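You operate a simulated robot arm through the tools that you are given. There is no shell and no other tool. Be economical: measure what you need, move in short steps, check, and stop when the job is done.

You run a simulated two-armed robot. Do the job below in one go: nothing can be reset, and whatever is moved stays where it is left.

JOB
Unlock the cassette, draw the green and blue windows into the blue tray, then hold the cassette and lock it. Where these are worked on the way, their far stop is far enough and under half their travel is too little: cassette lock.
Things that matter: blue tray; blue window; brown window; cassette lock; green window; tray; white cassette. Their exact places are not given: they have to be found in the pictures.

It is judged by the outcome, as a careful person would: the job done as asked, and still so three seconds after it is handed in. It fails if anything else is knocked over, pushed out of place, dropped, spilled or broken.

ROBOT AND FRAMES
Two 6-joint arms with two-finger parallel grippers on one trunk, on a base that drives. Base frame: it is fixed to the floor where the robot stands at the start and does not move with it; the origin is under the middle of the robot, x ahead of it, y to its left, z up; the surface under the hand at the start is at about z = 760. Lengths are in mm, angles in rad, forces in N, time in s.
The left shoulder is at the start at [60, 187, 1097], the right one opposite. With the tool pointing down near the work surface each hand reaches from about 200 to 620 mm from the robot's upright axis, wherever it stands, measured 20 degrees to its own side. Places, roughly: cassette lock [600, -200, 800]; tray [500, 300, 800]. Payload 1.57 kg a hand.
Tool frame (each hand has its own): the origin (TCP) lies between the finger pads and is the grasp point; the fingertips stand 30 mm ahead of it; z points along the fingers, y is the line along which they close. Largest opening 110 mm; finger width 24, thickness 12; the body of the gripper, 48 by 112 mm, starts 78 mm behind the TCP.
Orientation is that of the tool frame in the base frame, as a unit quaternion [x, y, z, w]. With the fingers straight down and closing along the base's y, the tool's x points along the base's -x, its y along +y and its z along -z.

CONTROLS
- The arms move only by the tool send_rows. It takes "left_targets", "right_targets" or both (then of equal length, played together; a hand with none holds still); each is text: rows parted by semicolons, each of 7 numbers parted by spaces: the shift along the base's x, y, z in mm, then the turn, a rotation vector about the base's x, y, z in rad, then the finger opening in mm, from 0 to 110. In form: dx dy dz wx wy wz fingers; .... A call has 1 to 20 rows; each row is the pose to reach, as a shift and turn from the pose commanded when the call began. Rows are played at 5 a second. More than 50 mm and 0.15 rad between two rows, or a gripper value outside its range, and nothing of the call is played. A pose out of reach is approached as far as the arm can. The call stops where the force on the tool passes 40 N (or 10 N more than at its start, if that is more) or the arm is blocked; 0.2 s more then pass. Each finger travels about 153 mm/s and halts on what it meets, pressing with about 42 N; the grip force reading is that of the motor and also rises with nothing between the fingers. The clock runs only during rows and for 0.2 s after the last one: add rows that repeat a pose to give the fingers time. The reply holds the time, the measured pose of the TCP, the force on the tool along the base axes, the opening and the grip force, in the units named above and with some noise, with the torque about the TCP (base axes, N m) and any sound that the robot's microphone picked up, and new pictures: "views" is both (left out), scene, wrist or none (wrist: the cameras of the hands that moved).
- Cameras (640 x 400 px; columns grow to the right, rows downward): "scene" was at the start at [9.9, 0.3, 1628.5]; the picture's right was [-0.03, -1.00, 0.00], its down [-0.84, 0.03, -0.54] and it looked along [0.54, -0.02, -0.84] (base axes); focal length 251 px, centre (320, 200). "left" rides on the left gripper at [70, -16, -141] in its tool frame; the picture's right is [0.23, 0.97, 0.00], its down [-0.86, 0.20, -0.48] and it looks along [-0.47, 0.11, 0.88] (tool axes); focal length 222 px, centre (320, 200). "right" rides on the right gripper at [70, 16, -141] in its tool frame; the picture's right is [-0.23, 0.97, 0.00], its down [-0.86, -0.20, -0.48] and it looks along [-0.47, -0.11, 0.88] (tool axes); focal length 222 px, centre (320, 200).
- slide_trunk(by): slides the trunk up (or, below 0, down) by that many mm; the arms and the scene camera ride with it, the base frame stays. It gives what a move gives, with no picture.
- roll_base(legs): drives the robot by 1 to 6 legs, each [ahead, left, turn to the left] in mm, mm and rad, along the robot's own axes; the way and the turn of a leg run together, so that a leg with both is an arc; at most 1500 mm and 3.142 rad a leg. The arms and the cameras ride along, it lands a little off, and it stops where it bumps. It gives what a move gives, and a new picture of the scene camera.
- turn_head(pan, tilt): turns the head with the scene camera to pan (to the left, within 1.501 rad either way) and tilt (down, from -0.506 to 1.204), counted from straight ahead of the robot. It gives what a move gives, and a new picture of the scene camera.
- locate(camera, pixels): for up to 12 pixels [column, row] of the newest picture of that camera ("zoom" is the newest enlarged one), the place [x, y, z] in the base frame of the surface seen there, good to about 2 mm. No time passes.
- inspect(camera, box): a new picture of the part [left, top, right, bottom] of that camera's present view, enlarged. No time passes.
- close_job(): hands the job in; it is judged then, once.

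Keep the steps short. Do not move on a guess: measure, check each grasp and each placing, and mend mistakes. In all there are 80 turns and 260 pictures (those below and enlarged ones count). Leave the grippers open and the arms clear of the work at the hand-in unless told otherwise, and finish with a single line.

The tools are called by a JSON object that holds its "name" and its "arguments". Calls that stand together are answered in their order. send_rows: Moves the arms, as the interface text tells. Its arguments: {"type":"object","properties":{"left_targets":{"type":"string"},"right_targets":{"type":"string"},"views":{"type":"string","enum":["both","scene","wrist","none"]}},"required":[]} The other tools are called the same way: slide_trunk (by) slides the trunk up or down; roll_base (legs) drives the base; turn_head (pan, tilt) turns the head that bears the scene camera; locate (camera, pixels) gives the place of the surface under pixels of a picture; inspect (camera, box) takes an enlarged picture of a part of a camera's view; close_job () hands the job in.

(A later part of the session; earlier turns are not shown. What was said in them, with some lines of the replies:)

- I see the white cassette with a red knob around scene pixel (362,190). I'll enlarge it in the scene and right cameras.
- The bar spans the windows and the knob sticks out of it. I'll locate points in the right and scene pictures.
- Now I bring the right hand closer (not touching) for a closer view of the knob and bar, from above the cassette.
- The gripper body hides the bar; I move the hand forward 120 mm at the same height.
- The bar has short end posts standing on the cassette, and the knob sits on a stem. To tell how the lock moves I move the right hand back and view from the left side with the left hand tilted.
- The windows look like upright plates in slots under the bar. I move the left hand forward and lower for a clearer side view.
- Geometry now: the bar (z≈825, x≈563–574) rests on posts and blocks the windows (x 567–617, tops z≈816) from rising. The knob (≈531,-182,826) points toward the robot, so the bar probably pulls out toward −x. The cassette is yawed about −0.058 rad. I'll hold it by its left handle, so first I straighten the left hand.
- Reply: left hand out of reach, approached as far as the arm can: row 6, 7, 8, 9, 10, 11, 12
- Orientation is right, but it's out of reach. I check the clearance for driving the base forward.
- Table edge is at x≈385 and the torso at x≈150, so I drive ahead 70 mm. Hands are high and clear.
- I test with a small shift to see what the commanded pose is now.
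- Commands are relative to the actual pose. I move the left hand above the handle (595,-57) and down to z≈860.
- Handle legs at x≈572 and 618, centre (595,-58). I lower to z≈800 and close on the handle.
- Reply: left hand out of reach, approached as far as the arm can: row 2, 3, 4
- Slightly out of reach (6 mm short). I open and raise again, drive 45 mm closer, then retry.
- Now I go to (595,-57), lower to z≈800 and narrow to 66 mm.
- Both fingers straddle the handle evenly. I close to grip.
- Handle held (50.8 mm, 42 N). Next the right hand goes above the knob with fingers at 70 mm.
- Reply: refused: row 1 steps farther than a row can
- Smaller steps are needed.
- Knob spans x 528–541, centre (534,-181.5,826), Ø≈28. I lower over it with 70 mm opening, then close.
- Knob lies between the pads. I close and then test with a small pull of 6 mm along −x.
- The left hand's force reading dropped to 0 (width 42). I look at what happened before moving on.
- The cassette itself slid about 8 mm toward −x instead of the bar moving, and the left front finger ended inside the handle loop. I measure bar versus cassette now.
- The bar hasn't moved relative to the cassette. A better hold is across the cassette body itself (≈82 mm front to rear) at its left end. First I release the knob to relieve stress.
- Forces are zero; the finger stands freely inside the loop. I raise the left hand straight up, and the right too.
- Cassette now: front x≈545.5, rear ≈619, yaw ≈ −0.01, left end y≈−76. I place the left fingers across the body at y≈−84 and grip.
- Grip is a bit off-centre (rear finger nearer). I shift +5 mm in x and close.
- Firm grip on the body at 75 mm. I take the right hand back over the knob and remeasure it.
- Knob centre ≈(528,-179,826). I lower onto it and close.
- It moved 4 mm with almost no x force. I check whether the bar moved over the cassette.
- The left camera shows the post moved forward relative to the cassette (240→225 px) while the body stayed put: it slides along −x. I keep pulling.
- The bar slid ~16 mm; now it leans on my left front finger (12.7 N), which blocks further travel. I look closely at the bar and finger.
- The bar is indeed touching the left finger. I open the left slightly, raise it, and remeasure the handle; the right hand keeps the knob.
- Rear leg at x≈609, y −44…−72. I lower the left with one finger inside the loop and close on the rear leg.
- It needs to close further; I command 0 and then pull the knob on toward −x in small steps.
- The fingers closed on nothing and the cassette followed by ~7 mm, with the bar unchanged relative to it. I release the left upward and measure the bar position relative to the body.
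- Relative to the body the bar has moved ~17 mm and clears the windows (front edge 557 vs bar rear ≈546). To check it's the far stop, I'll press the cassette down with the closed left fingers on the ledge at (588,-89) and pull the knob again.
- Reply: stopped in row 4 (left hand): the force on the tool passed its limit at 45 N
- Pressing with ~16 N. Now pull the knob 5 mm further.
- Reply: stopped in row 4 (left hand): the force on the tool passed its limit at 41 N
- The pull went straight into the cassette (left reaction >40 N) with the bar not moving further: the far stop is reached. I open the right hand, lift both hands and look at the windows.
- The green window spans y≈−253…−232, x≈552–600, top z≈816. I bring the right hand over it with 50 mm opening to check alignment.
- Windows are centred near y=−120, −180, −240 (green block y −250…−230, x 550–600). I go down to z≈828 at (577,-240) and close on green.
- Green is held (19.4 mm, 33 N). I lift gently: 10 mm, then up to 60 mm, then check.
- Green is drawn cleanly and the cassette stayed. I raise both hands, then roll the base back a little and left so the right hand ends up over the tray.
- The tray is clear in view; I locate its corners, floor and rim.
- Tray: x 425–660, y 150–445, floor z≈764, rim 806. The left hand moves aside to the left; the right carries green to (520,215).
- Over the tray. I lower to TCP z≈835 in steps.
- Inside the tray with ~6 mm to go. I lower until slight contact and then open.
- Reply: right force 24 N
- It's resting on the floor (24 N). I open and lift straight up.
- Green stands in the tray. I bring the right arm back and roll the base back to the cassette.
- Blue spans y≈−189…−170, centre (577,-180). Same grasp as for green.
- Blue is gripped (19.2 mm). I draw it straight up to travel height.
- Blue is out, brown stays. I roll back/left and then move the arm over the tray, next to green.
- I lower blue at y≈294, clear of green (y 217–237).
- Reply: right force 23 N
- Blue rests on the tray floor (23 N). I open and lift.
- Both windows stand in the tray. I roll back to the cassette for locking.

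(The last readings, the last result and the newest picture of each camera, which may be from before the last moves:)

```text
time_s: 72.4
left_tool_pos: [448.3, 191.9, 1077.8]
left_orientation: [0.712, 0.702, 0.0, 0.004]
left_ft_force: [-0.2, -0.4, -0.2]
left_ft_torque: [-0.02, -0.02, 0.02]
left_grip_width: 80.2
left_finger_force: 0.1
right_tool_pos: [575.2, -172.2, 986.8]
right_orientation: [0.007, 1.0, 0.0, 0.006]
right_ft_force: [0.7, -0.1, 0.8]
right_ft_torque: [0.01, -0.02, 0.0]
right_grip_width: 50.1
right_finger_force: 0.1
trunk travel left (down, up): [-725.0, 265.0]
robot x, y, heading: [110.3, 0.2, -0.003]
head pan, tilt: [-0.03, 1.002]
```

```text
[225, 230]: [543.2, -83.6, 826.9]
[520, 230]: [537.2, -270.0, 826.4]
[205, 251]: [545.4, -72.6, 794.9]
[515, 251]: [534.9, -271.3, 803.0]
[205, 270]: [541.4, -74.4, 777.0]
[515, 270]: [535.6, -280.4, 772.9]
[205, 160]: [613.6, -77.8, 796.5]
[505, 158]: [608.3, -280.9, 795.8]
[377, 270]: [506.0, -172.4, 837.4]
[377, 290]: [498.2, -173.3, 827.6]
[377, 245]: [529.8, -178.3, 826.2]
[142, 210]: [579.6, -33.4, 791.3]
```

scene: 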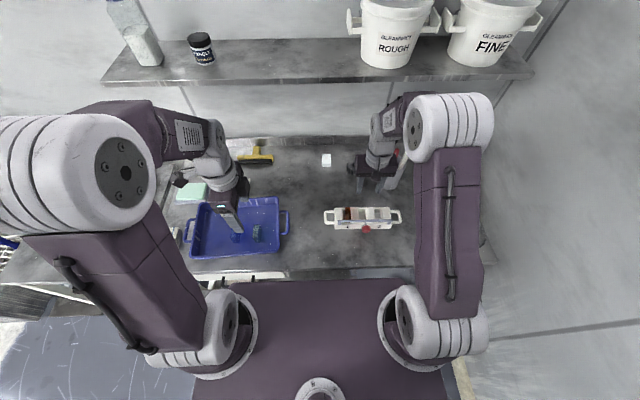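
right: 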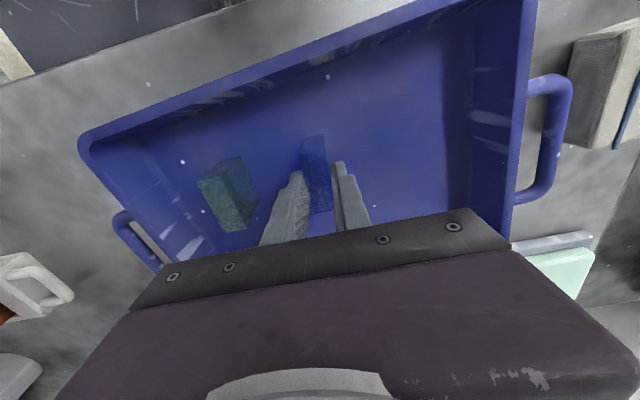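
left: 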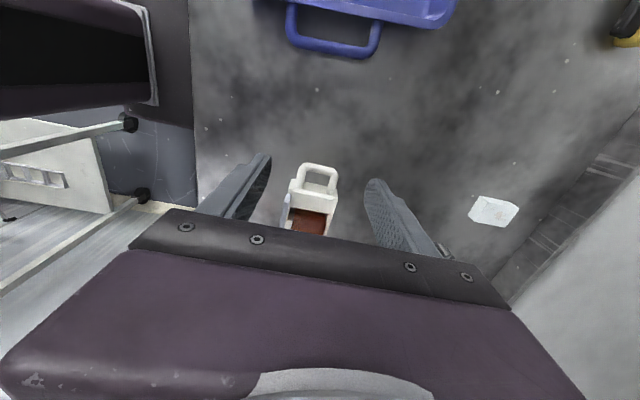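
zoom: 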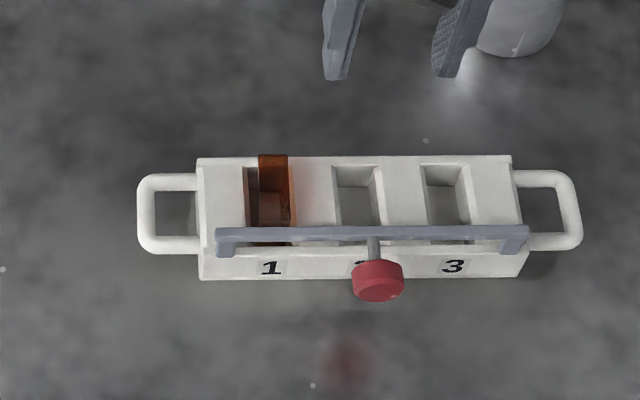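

Cassette: left end front x≈541, rear ≈615 (centre 578), yaw ≈ −0.028; knob front x≈498, y≈−174. I move the left above the left end and the right back in front of the knob.

{"name": "send_rows", "arguments": {"left_targets": "20 -35 -20 0 0 -0.014 90; 40 -70 -40 0 0 -0.014 96; 60 -105 -60 0 0 -0.014 96; 80 -140 -80 0 0 -0.014 96; 100 -175 -100 0 0 -0.014 96; 120 -210 -120 0 0 -0.014 96; 130 -245 -130 0 0 -0.014 96; 130 -276 -150 0 0 -0.014 96; 130 -276 -190 0 0 -0.014 96; 130 -276 -190 0 0 -0.014 96", "right_targets": "-20 -5 0 0 0 -0.02 60; -40 -10 -10 0 0 -0.025 60; -60 -10 -20 0 0 -0.025 60; -67 -5 -40 0 0 -0.025 60; -67 -3 -60 0 0 -0.025 60; -67 -3 -80 0 0 -0.025 60; -67 -3 -80 0 0 -0.025 60; -67 -3 -80 0 0 -0.025 60; -67 -3 -80 0 0 -0.025 60; -67 -3 -80 0 0 -0.025 60", "views": "both"}}

{"name": "inspect", "arguments": {"camera": "left", "box": [200, 120, 440, 270]}}

{"name": "inspect", "arguments": {"camera": "right", "box": [220, 110, 460, 260]}}

```text
time_s: 74.6
left_tool_pos: [581.7, -83.2, 884.1]
left_orientation: [0.717, 0.697, 0.0, 0.003]
left_ft_force: [-0.2, -0.5, 0.1]
left_ft_torque: [-0.01, -0.02, 0.01]
left_grip_width: 95.8
left_finger_force: 0.0
right_tool_pos: [512.9, -174.7, 906.1]
right_orientation: [0.019, 1.0, 0.0, 0.005]
right_ft_force: [-0.2, 0.0, 0.6]
right_ft_torque: [0.02, -0.02, -0.03]
right_grip_width: 60.0
right_finger_force: 0.1
trunk travel left (down, up): [-725.0, 265.0]
robot x, y, heading: [109.8, 4.4, -0.006]
head pan, tilt: [-0.03, 1.002]
```

scene: 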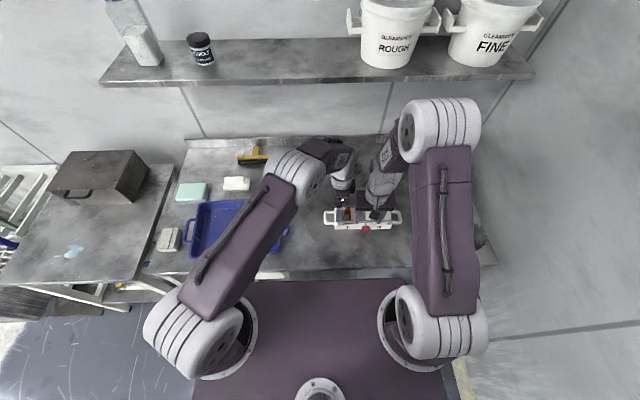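
right: 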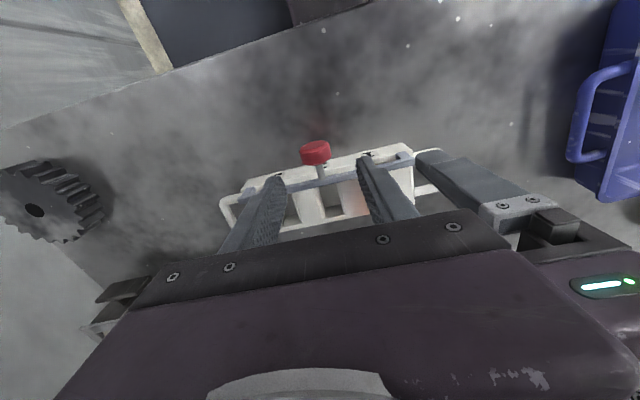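
left: 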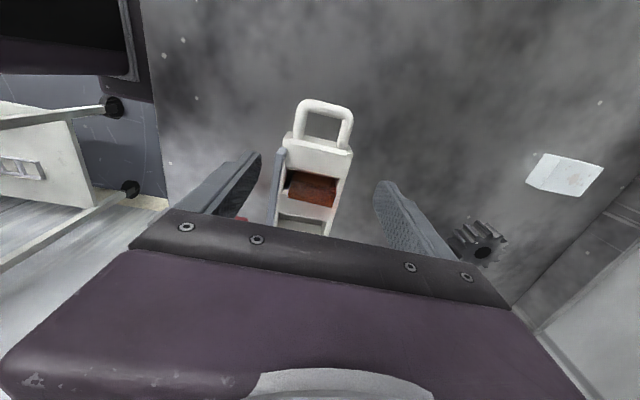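

```text
2.67 times, centred on (320, 195) of left
```

zoom: 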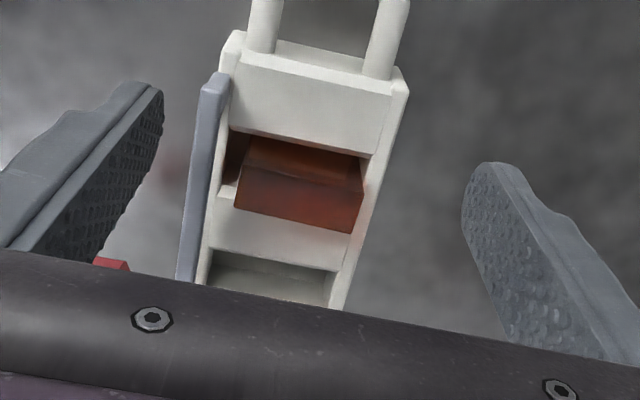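

```text
2.67 times, centred on (340, 185) of right
```

zoom: 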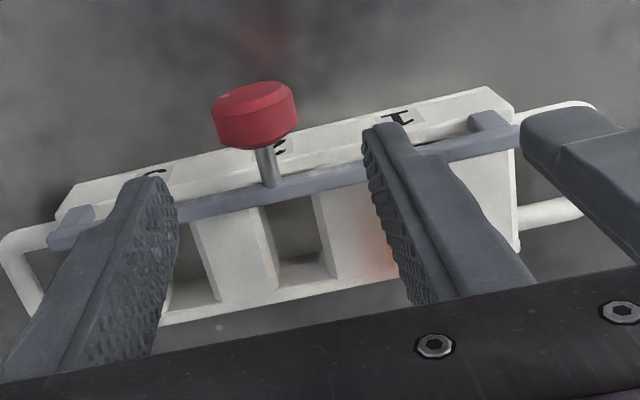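

Left is well placed. I lower it to z≈801 and close on the body.

{"name": "send_rows", "arguments": {"left_targets": "-2 -1 -40 0 0 0 96; -2 -1 -83 0 0 0 96; -2 -1 -83 0 0 0 84; -2 -1 -83 0 0 0 74; -2 -1 -83 0 0 0 68; -2 -1 -83 0 0 0 68", "views": "wrist"}}

{"name": "inspect", "arguments": {"camera": "left", "box": [200, 120, 440, 270]}}

{"name": "inspect", "arguments": {"camera": "right", "box": [220, 110, 460, 260]}}

```text
time_s: 76.0
left_tool_pos: [579.4, -85.3, 803.6]
left_orientation: [0.717, 0.698, -0.001, 0.003]
left_ft_force: [0.1, 0.2, -0.6]
left_ft_torque: [-0.12, -0.15, 0.05]
left_grip_width: 75.8
left_finger_force: 41.4
right_tool_pos: [511.9, -175.2, 904.4]
right_orientation: [0.018, 1.0, 0.0, 0.004]
right_ft_force: [0.7, -0.4, -0.7]
right_ft_torque: [-0.01, 0.0, 0.01]
right_grip_width: 59.9
right_finger_force: 0.1
trunk travel left (down, up): [-725.0, 265.0]
robot x, y, heading: [105.4, -0.6, -0.007]
head pan, tilt: [-0.03, 1.002]
```

left: 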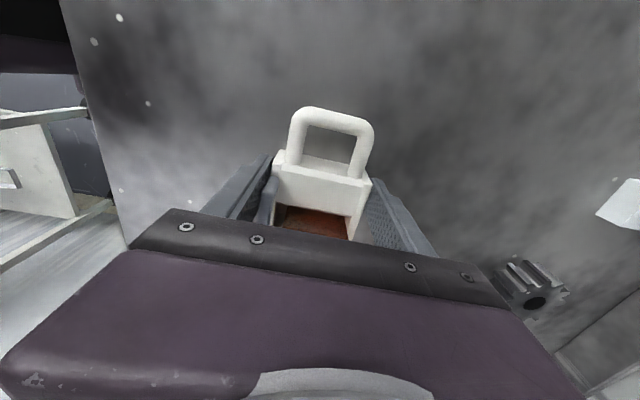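

```text
2.67 times, centred on (320, 195) of left
```

zoom: 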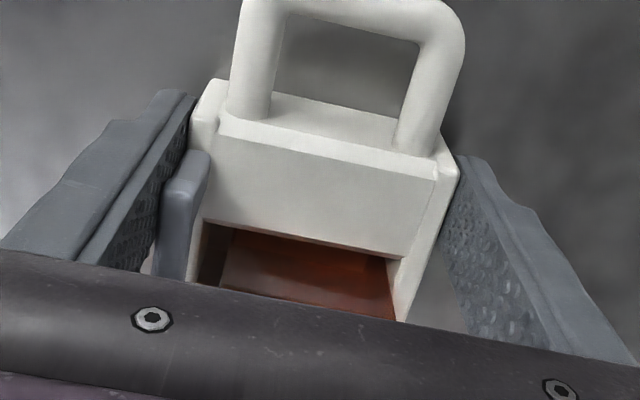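

```text
2.67 times, centred on (340, 185) of right
```

zoom: 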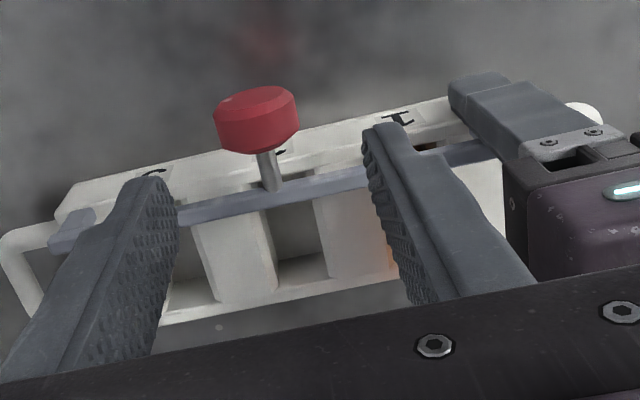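

Body gripped at 75.8 mm. I locate the knob from the right camera.

{"name": "locate", "arguments": {"camera": "zoom", "pixels": [[257, 138], [255, 98], [220, 125], [292, 118], [272, 180], [300, 195], [70, 235]]}}

```text
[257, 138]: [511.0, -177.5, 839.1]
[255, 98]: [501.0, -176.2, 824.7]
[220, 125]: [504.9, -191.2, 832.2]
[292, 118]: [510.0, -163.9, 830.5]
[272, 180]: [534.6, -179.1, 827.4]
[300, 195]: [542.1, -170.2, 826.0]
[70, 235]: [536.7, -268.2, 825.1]
```

Knob: x 501–515, y≈−177.5. I lower onto it and close.

{"name": "send_rows", "arguments": {"right_targets": "-4 -2.5 -40 0 0 0 60; -4 -2.5 -75 0 0 0 60; -4 -2.5 -75 0 0 0 40; -4 -2.5 -75 0 0 0 30; -4 -2.5 -75 0 0 0 24; -4 -2.5 -75 0 0 0 24", "views": "wrist"}}

```text
time_s: 77.4
left_tool_pos: [579.4, -85.3, 803.6]
left_orientation: [0.717, 0.698, -0.001, 0.003]
left_ft_force: [-1.9, -9.3, 1.0]
left_ft_torque: [0.3, 0.21, -0.12]
left_grip_width: 75.7
left_finger_force: 42.3
right_tool_pos: [507.6, -178.5, 829.6]
right_orientation: [0.018, 1.0, -0.001, 0.005]
right_ft_force: [1.9, 9.2, 0.2]
right_ft_torque: [0.08, -0.06, 0.55]
right_grip_width: 30.4
right_finger_force: 39.4
trunk travel left (down, up): [-725.0, 265.0]
robot x, y, heading: [110.9, 0.3, -0.004]
head pan, tilt: [-0.03, 1.002]
```

right: 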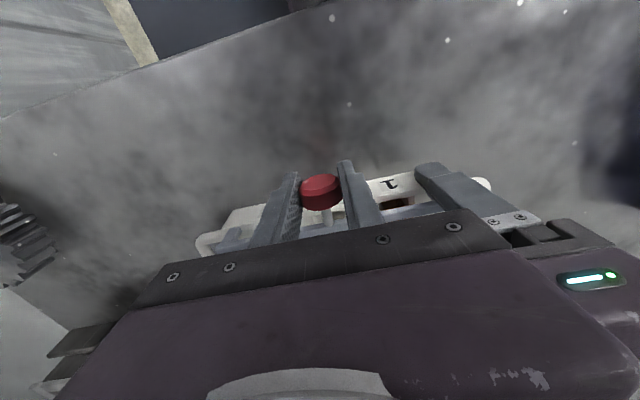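

Knob held. I relieve the 9 N side force (+1 mm y) and push +x up to 20 mm; it will stop at the end.

{"name": "send_rows", "arguments": {"right_targets": "0 1 0 0 0 0 24; 3 1 0 0 0 0 24; 6 0.9 0 0 0 0 24; 9 0.8 0 0 0 0 24; 12 0.7 0 0 0 0 24; 14 0.6 0 0 0 0 24; 16 0.5 0 0 0 0 24; 18 0.5 0 0 0 0 24; 20 0.4 0 0 0 0 24; 20 0.4 0 0 0 0 24", "views": "wrist"}}

{"name": "inspect", "arguments": {"camera": "left", "box": [200, 120, 440, 270]}}

```text
time_s: 79.6
left_tool_pos: [580.2, -84.8, 804.6]
left_orientation: [0.716, 0.698, 0.0, 0.004]
left_ft_force: [27.3, 15.5, -15.0]
left_ft_torque: [0.69, -0.3, 1.16]
left_grip_width: 75.4
left_finger_force: 42.3
right_tool_pos: [524.0, -177.6, 829.1]
right_orientation: [0.019, 1.0, 0.0, 0.0]
right_ft_force: [-28.2, -14.5, 21.6]
right_ft_torque: [-0.15, 0.19, 0.42]
right_grip_width: 30.6
right_finger_force: 39.8
trunk travel left (down, up): [-725.0, 265.0]
robot x, y, heading: [106.7, 3.6, -0.009]
head pan, tilt: [-0.03, 1.002]
```

right: 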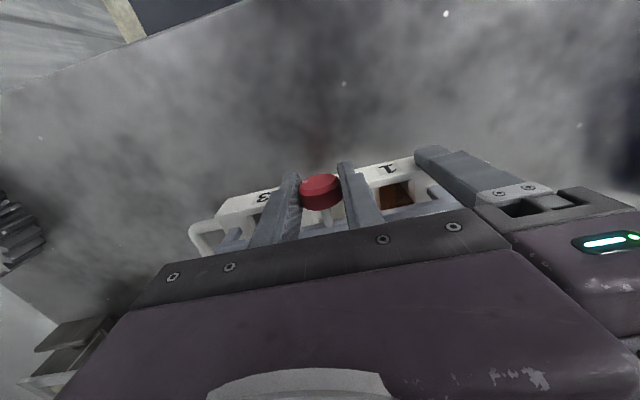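

```text
2.67 times, centred on (320, 195) of left
```

zoom: 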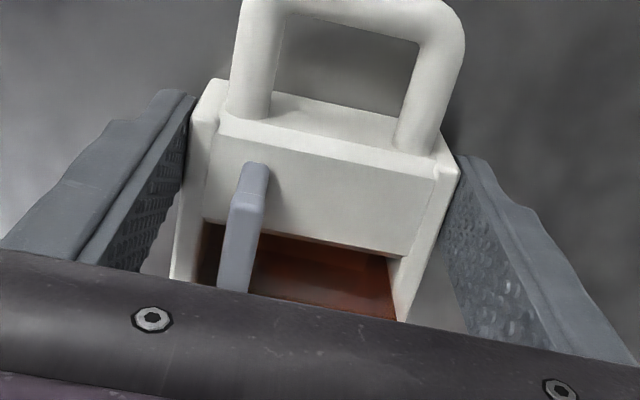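

The bar is back over the windows at its locked stop (28 N, post at the starting position). I open the right hand and lift it, then check.

{"name": "send_rows", "arguments": {"right_targets": "-2 0.5 0 0 0 0 30; -2 0.5 0 0 0 0 45; -2 0.5 0 0 0 0 56; -2 0.5 35 0 0 0 60; -10 0 80 0 0 0 60; -30 -20 120 0 0 0 60; -30 -20 120 0 0 0 60", "views": "wrist"}}

{"name": "inspect", "arguments": {"camera": "left", "box": [200, 120, 440, 270]}}

```text
time_s: 81.2
left_tool_pos: [579.7, -84.0, 804.3]
left_orientation: [0.717, 0.697, 0.0, 0.003]
left_ft_force: [-1.9, -1.5, 0.5]
left_ft_torque: [-0.04, -0.13, -0.23]
left_grip_width: 75.7
left_finger_force: 42.1
right_tool_pos: [498.1, -195.7, 949.3]
right_orientation: [0.02, 1.0, 0.001, 0.004]
right_ft_force: [0.1, -0.1, 0.6]
right_ft_torque: [-0.02, -0.01, 0.0]
right_grip_width: 60.0
right_finger_force: 0.1
trunk travel left (down, up): [-725.0, 265.0]
robot x, y, heading: [111.3, -1.8, -0.007]
head pan, tilt: [-0.03, 1.002]
```

right: 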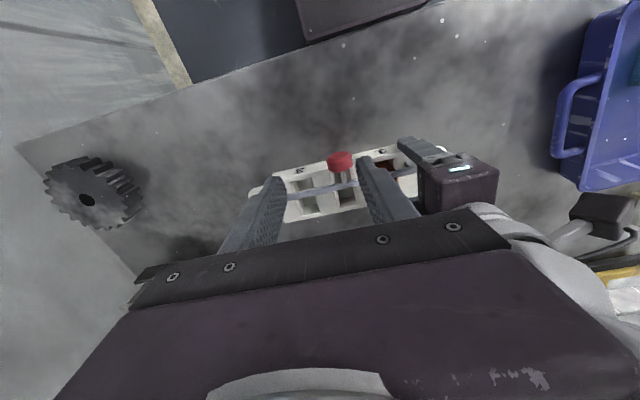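

```text
2.67 times, centred on (320, 195) of left
```

zoom: 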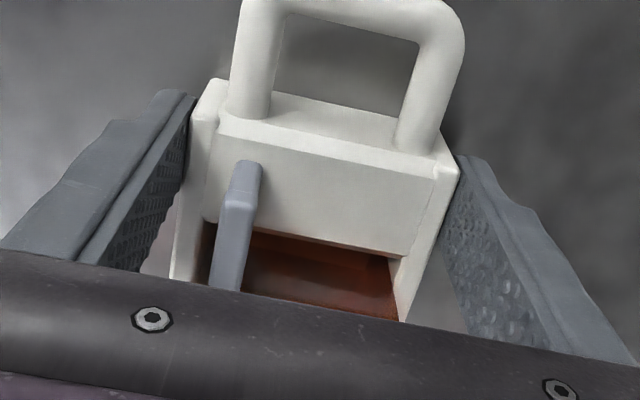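

My 2 mm release move pulled the bar back slightly. With closed right fingers I'll push the knob face to the stop and retreat freely. First I position in front of it.

{"name": "send_rows", "arguments": {"right_targets": "-15 10 -30 0 0 0 20; -20 18 -60 0 0 0 0; -20 18 -100 0 0 0 0; -20 18 -128 0 0 0 0; -20 18 -128 0 0 0 0", "views": "wrist"}}

{"name": "inspect", "arguments": {"camera": "scene", "box": [300, 180, 412, 250]}}

```text
time_s: 82.4
left_tool_pos: [578.5, -85.5, 803.3]
left_orientation: [0.716, 0.698, 0.0, 0.002]
left_ft_force: [0.4, 0.3, -0.1]
left_ft_torque: [-0.05, -0.17, 0.03]
left_grip_width: 75.6
left_finger_force: 41.7
right_tool_pos: [478.5, -181.0, 825.1]
right_orientation: [0.018, 1.0, 0.0, 0.006]
right_ft_force: [0.3, 0.0, -0.6]
right_ft_torque: [0.01, 0.02, 0.01]
right_grip_width: 0.0
right_finger_force: 21.5
trunk travel left (down, up): [-725.0, 265.0]
robot x, y, heading: [110.6, 2.0, -0.01]
head pan, tilt: [-0.03, 1.002]
```

right: 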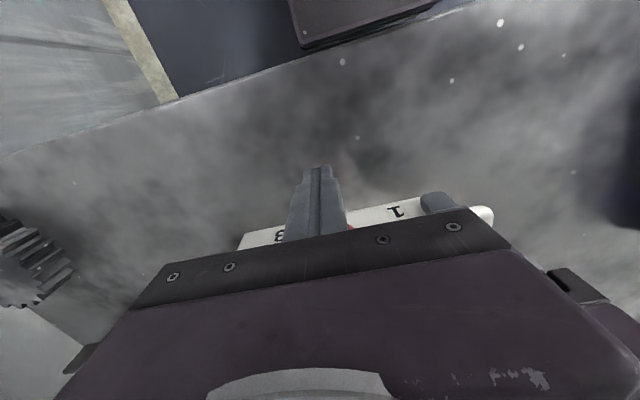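

```text
5.71 times, centred on (356, 215) of scene
5 turns are left
```

zoom: 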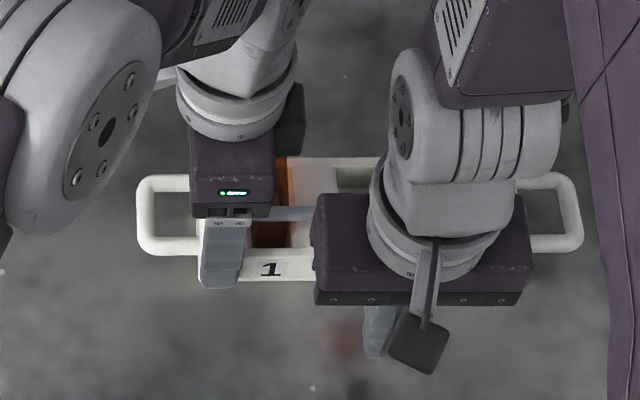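

5 turns remain. I push in to just past the stop and retreat up in one call.

{"name": "send_rows", "arguments": {"right_targets": "10 2 0 0 0 0 0; 19 2 0 0 0 0 0; 24 2 0 0 0 0 0; 27 2 0 0 0 0 0; 29 2 0 0 0 0 0; 20 2 0 0 0 0 0; 0 2 0 0 0 0 0; -10 0 40 0 0 0 0; -20 0 85 0 0 0 30; -20 -20 120 0 0 0 60; -20 -50 150 0 0 0 60", "views": "both"}}

```text
time_s: 84.8
left_tool_pos: [578.7, -86.5, 803.6]
left_orientation: [0.717, 0.697, 0.001, 0.002]
left_ft_force: [-0.7, 1.1, -0.5]
left_ft_torque: [-0.58, -0.04, -0.06]
left_grip_width: 75.7
left_finger_force: 42.0
right_tool_pos: [457.6, -227.6, 972.6]
right_orientation: [0.019, 1.0, 0.0, 0.004]
right_ft_force: [0.2, -0.4, 0.2]
right_ft_torque: [0.04, 0.04, 0.0]
right_grip_width: 59.8
right_finger_force: 0.0
trunk travel left (down, up): [-725.0, 265.0]
robot x, y, heading: [107.2, 1.4, -0.005]
head pan, tilt: [-0.03, 1.002]
4 turns are left
```

scene: 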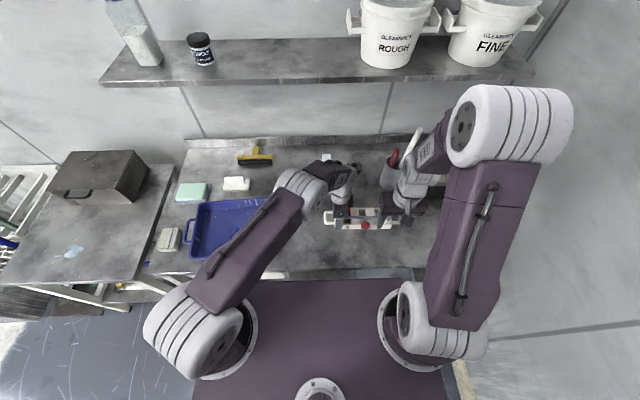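
right: 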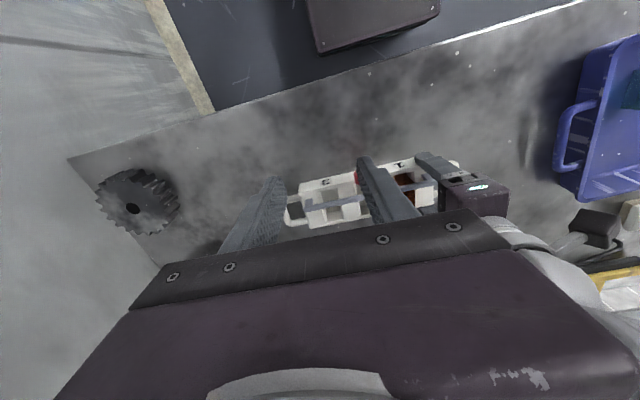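

Now I release the left hand and raise it clear; right stays up and open.

{"name": "send_rows", "arguments": {"left_targets": "0 0 0 0 0 0 84; 0 0 0 0 0 0 92; 0 0 30 0 0 0 96; 0 0 75 0 0 0 100; 0 15 115 0 0 0 100; -20 50 140 0 0 0 100; -40 90 155 0 0 0 100; -60 130 165 0 0 0 100", "views": "scene"}}

```text
time_s: 86.6
left_tool_pos: [518.7, 46.7, 969.1]
left_orientation: [0.717, 0.697, 0.0, 0.003]
left_ft_force: [-0.2, 1.0, 0.0]
left_ft_torque: [-0.02, -0.01, 0.02]
left_grip_width: 99.8
left_finger_force: 0.1
right_tool_pos: [457.8, -225.2, 972.9]
right_orientation: [0.019, 1.0, 0.0, 0.004]
right_ft_force: [0.4, 0.3, -0.3]
right_ft_torque: [-0.02, 0.01, 0.02]
right_grip_width: 60.0
right_finger_force: 0.1
trunk travel left (down, up): [-725.0, 265.0]
robot x, y, heading: [111.3, 1.2, -0.008]
head pan, tilt: [-0.03, 1.002]
3 turns are left
```

scene: 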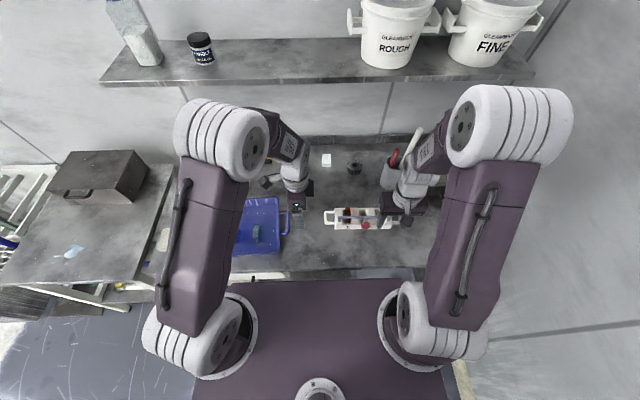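

A last look at the lock.

{"name": "inspect", "arguments": {"camera": "scene", "box": [300, 180, 412, 250]}}

```text
5.71 times, centred on (356, 215) of scene
2 turns are left
```

zoom: 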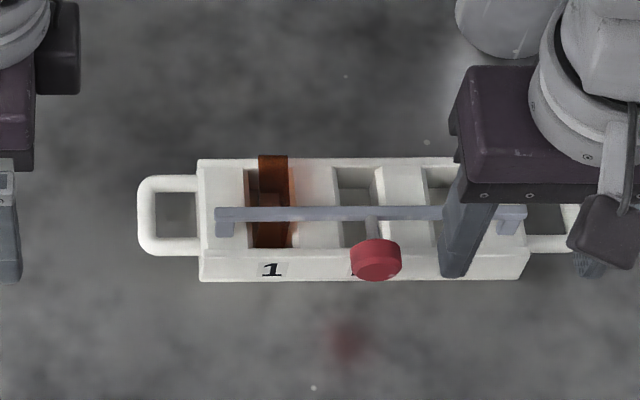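

The bar is back across the windows, brown is in its slot, and the hands are open and clear. I hand in.

{"name": "close_job", "arguments": {}}

```text
The job is handed in.
```

The green and blue windows are standing in the blue tray, the cassette was held and locked again with brown still in its slot, and the cassette ended about 10 mm nearer the robot because it slid during the unlocking.
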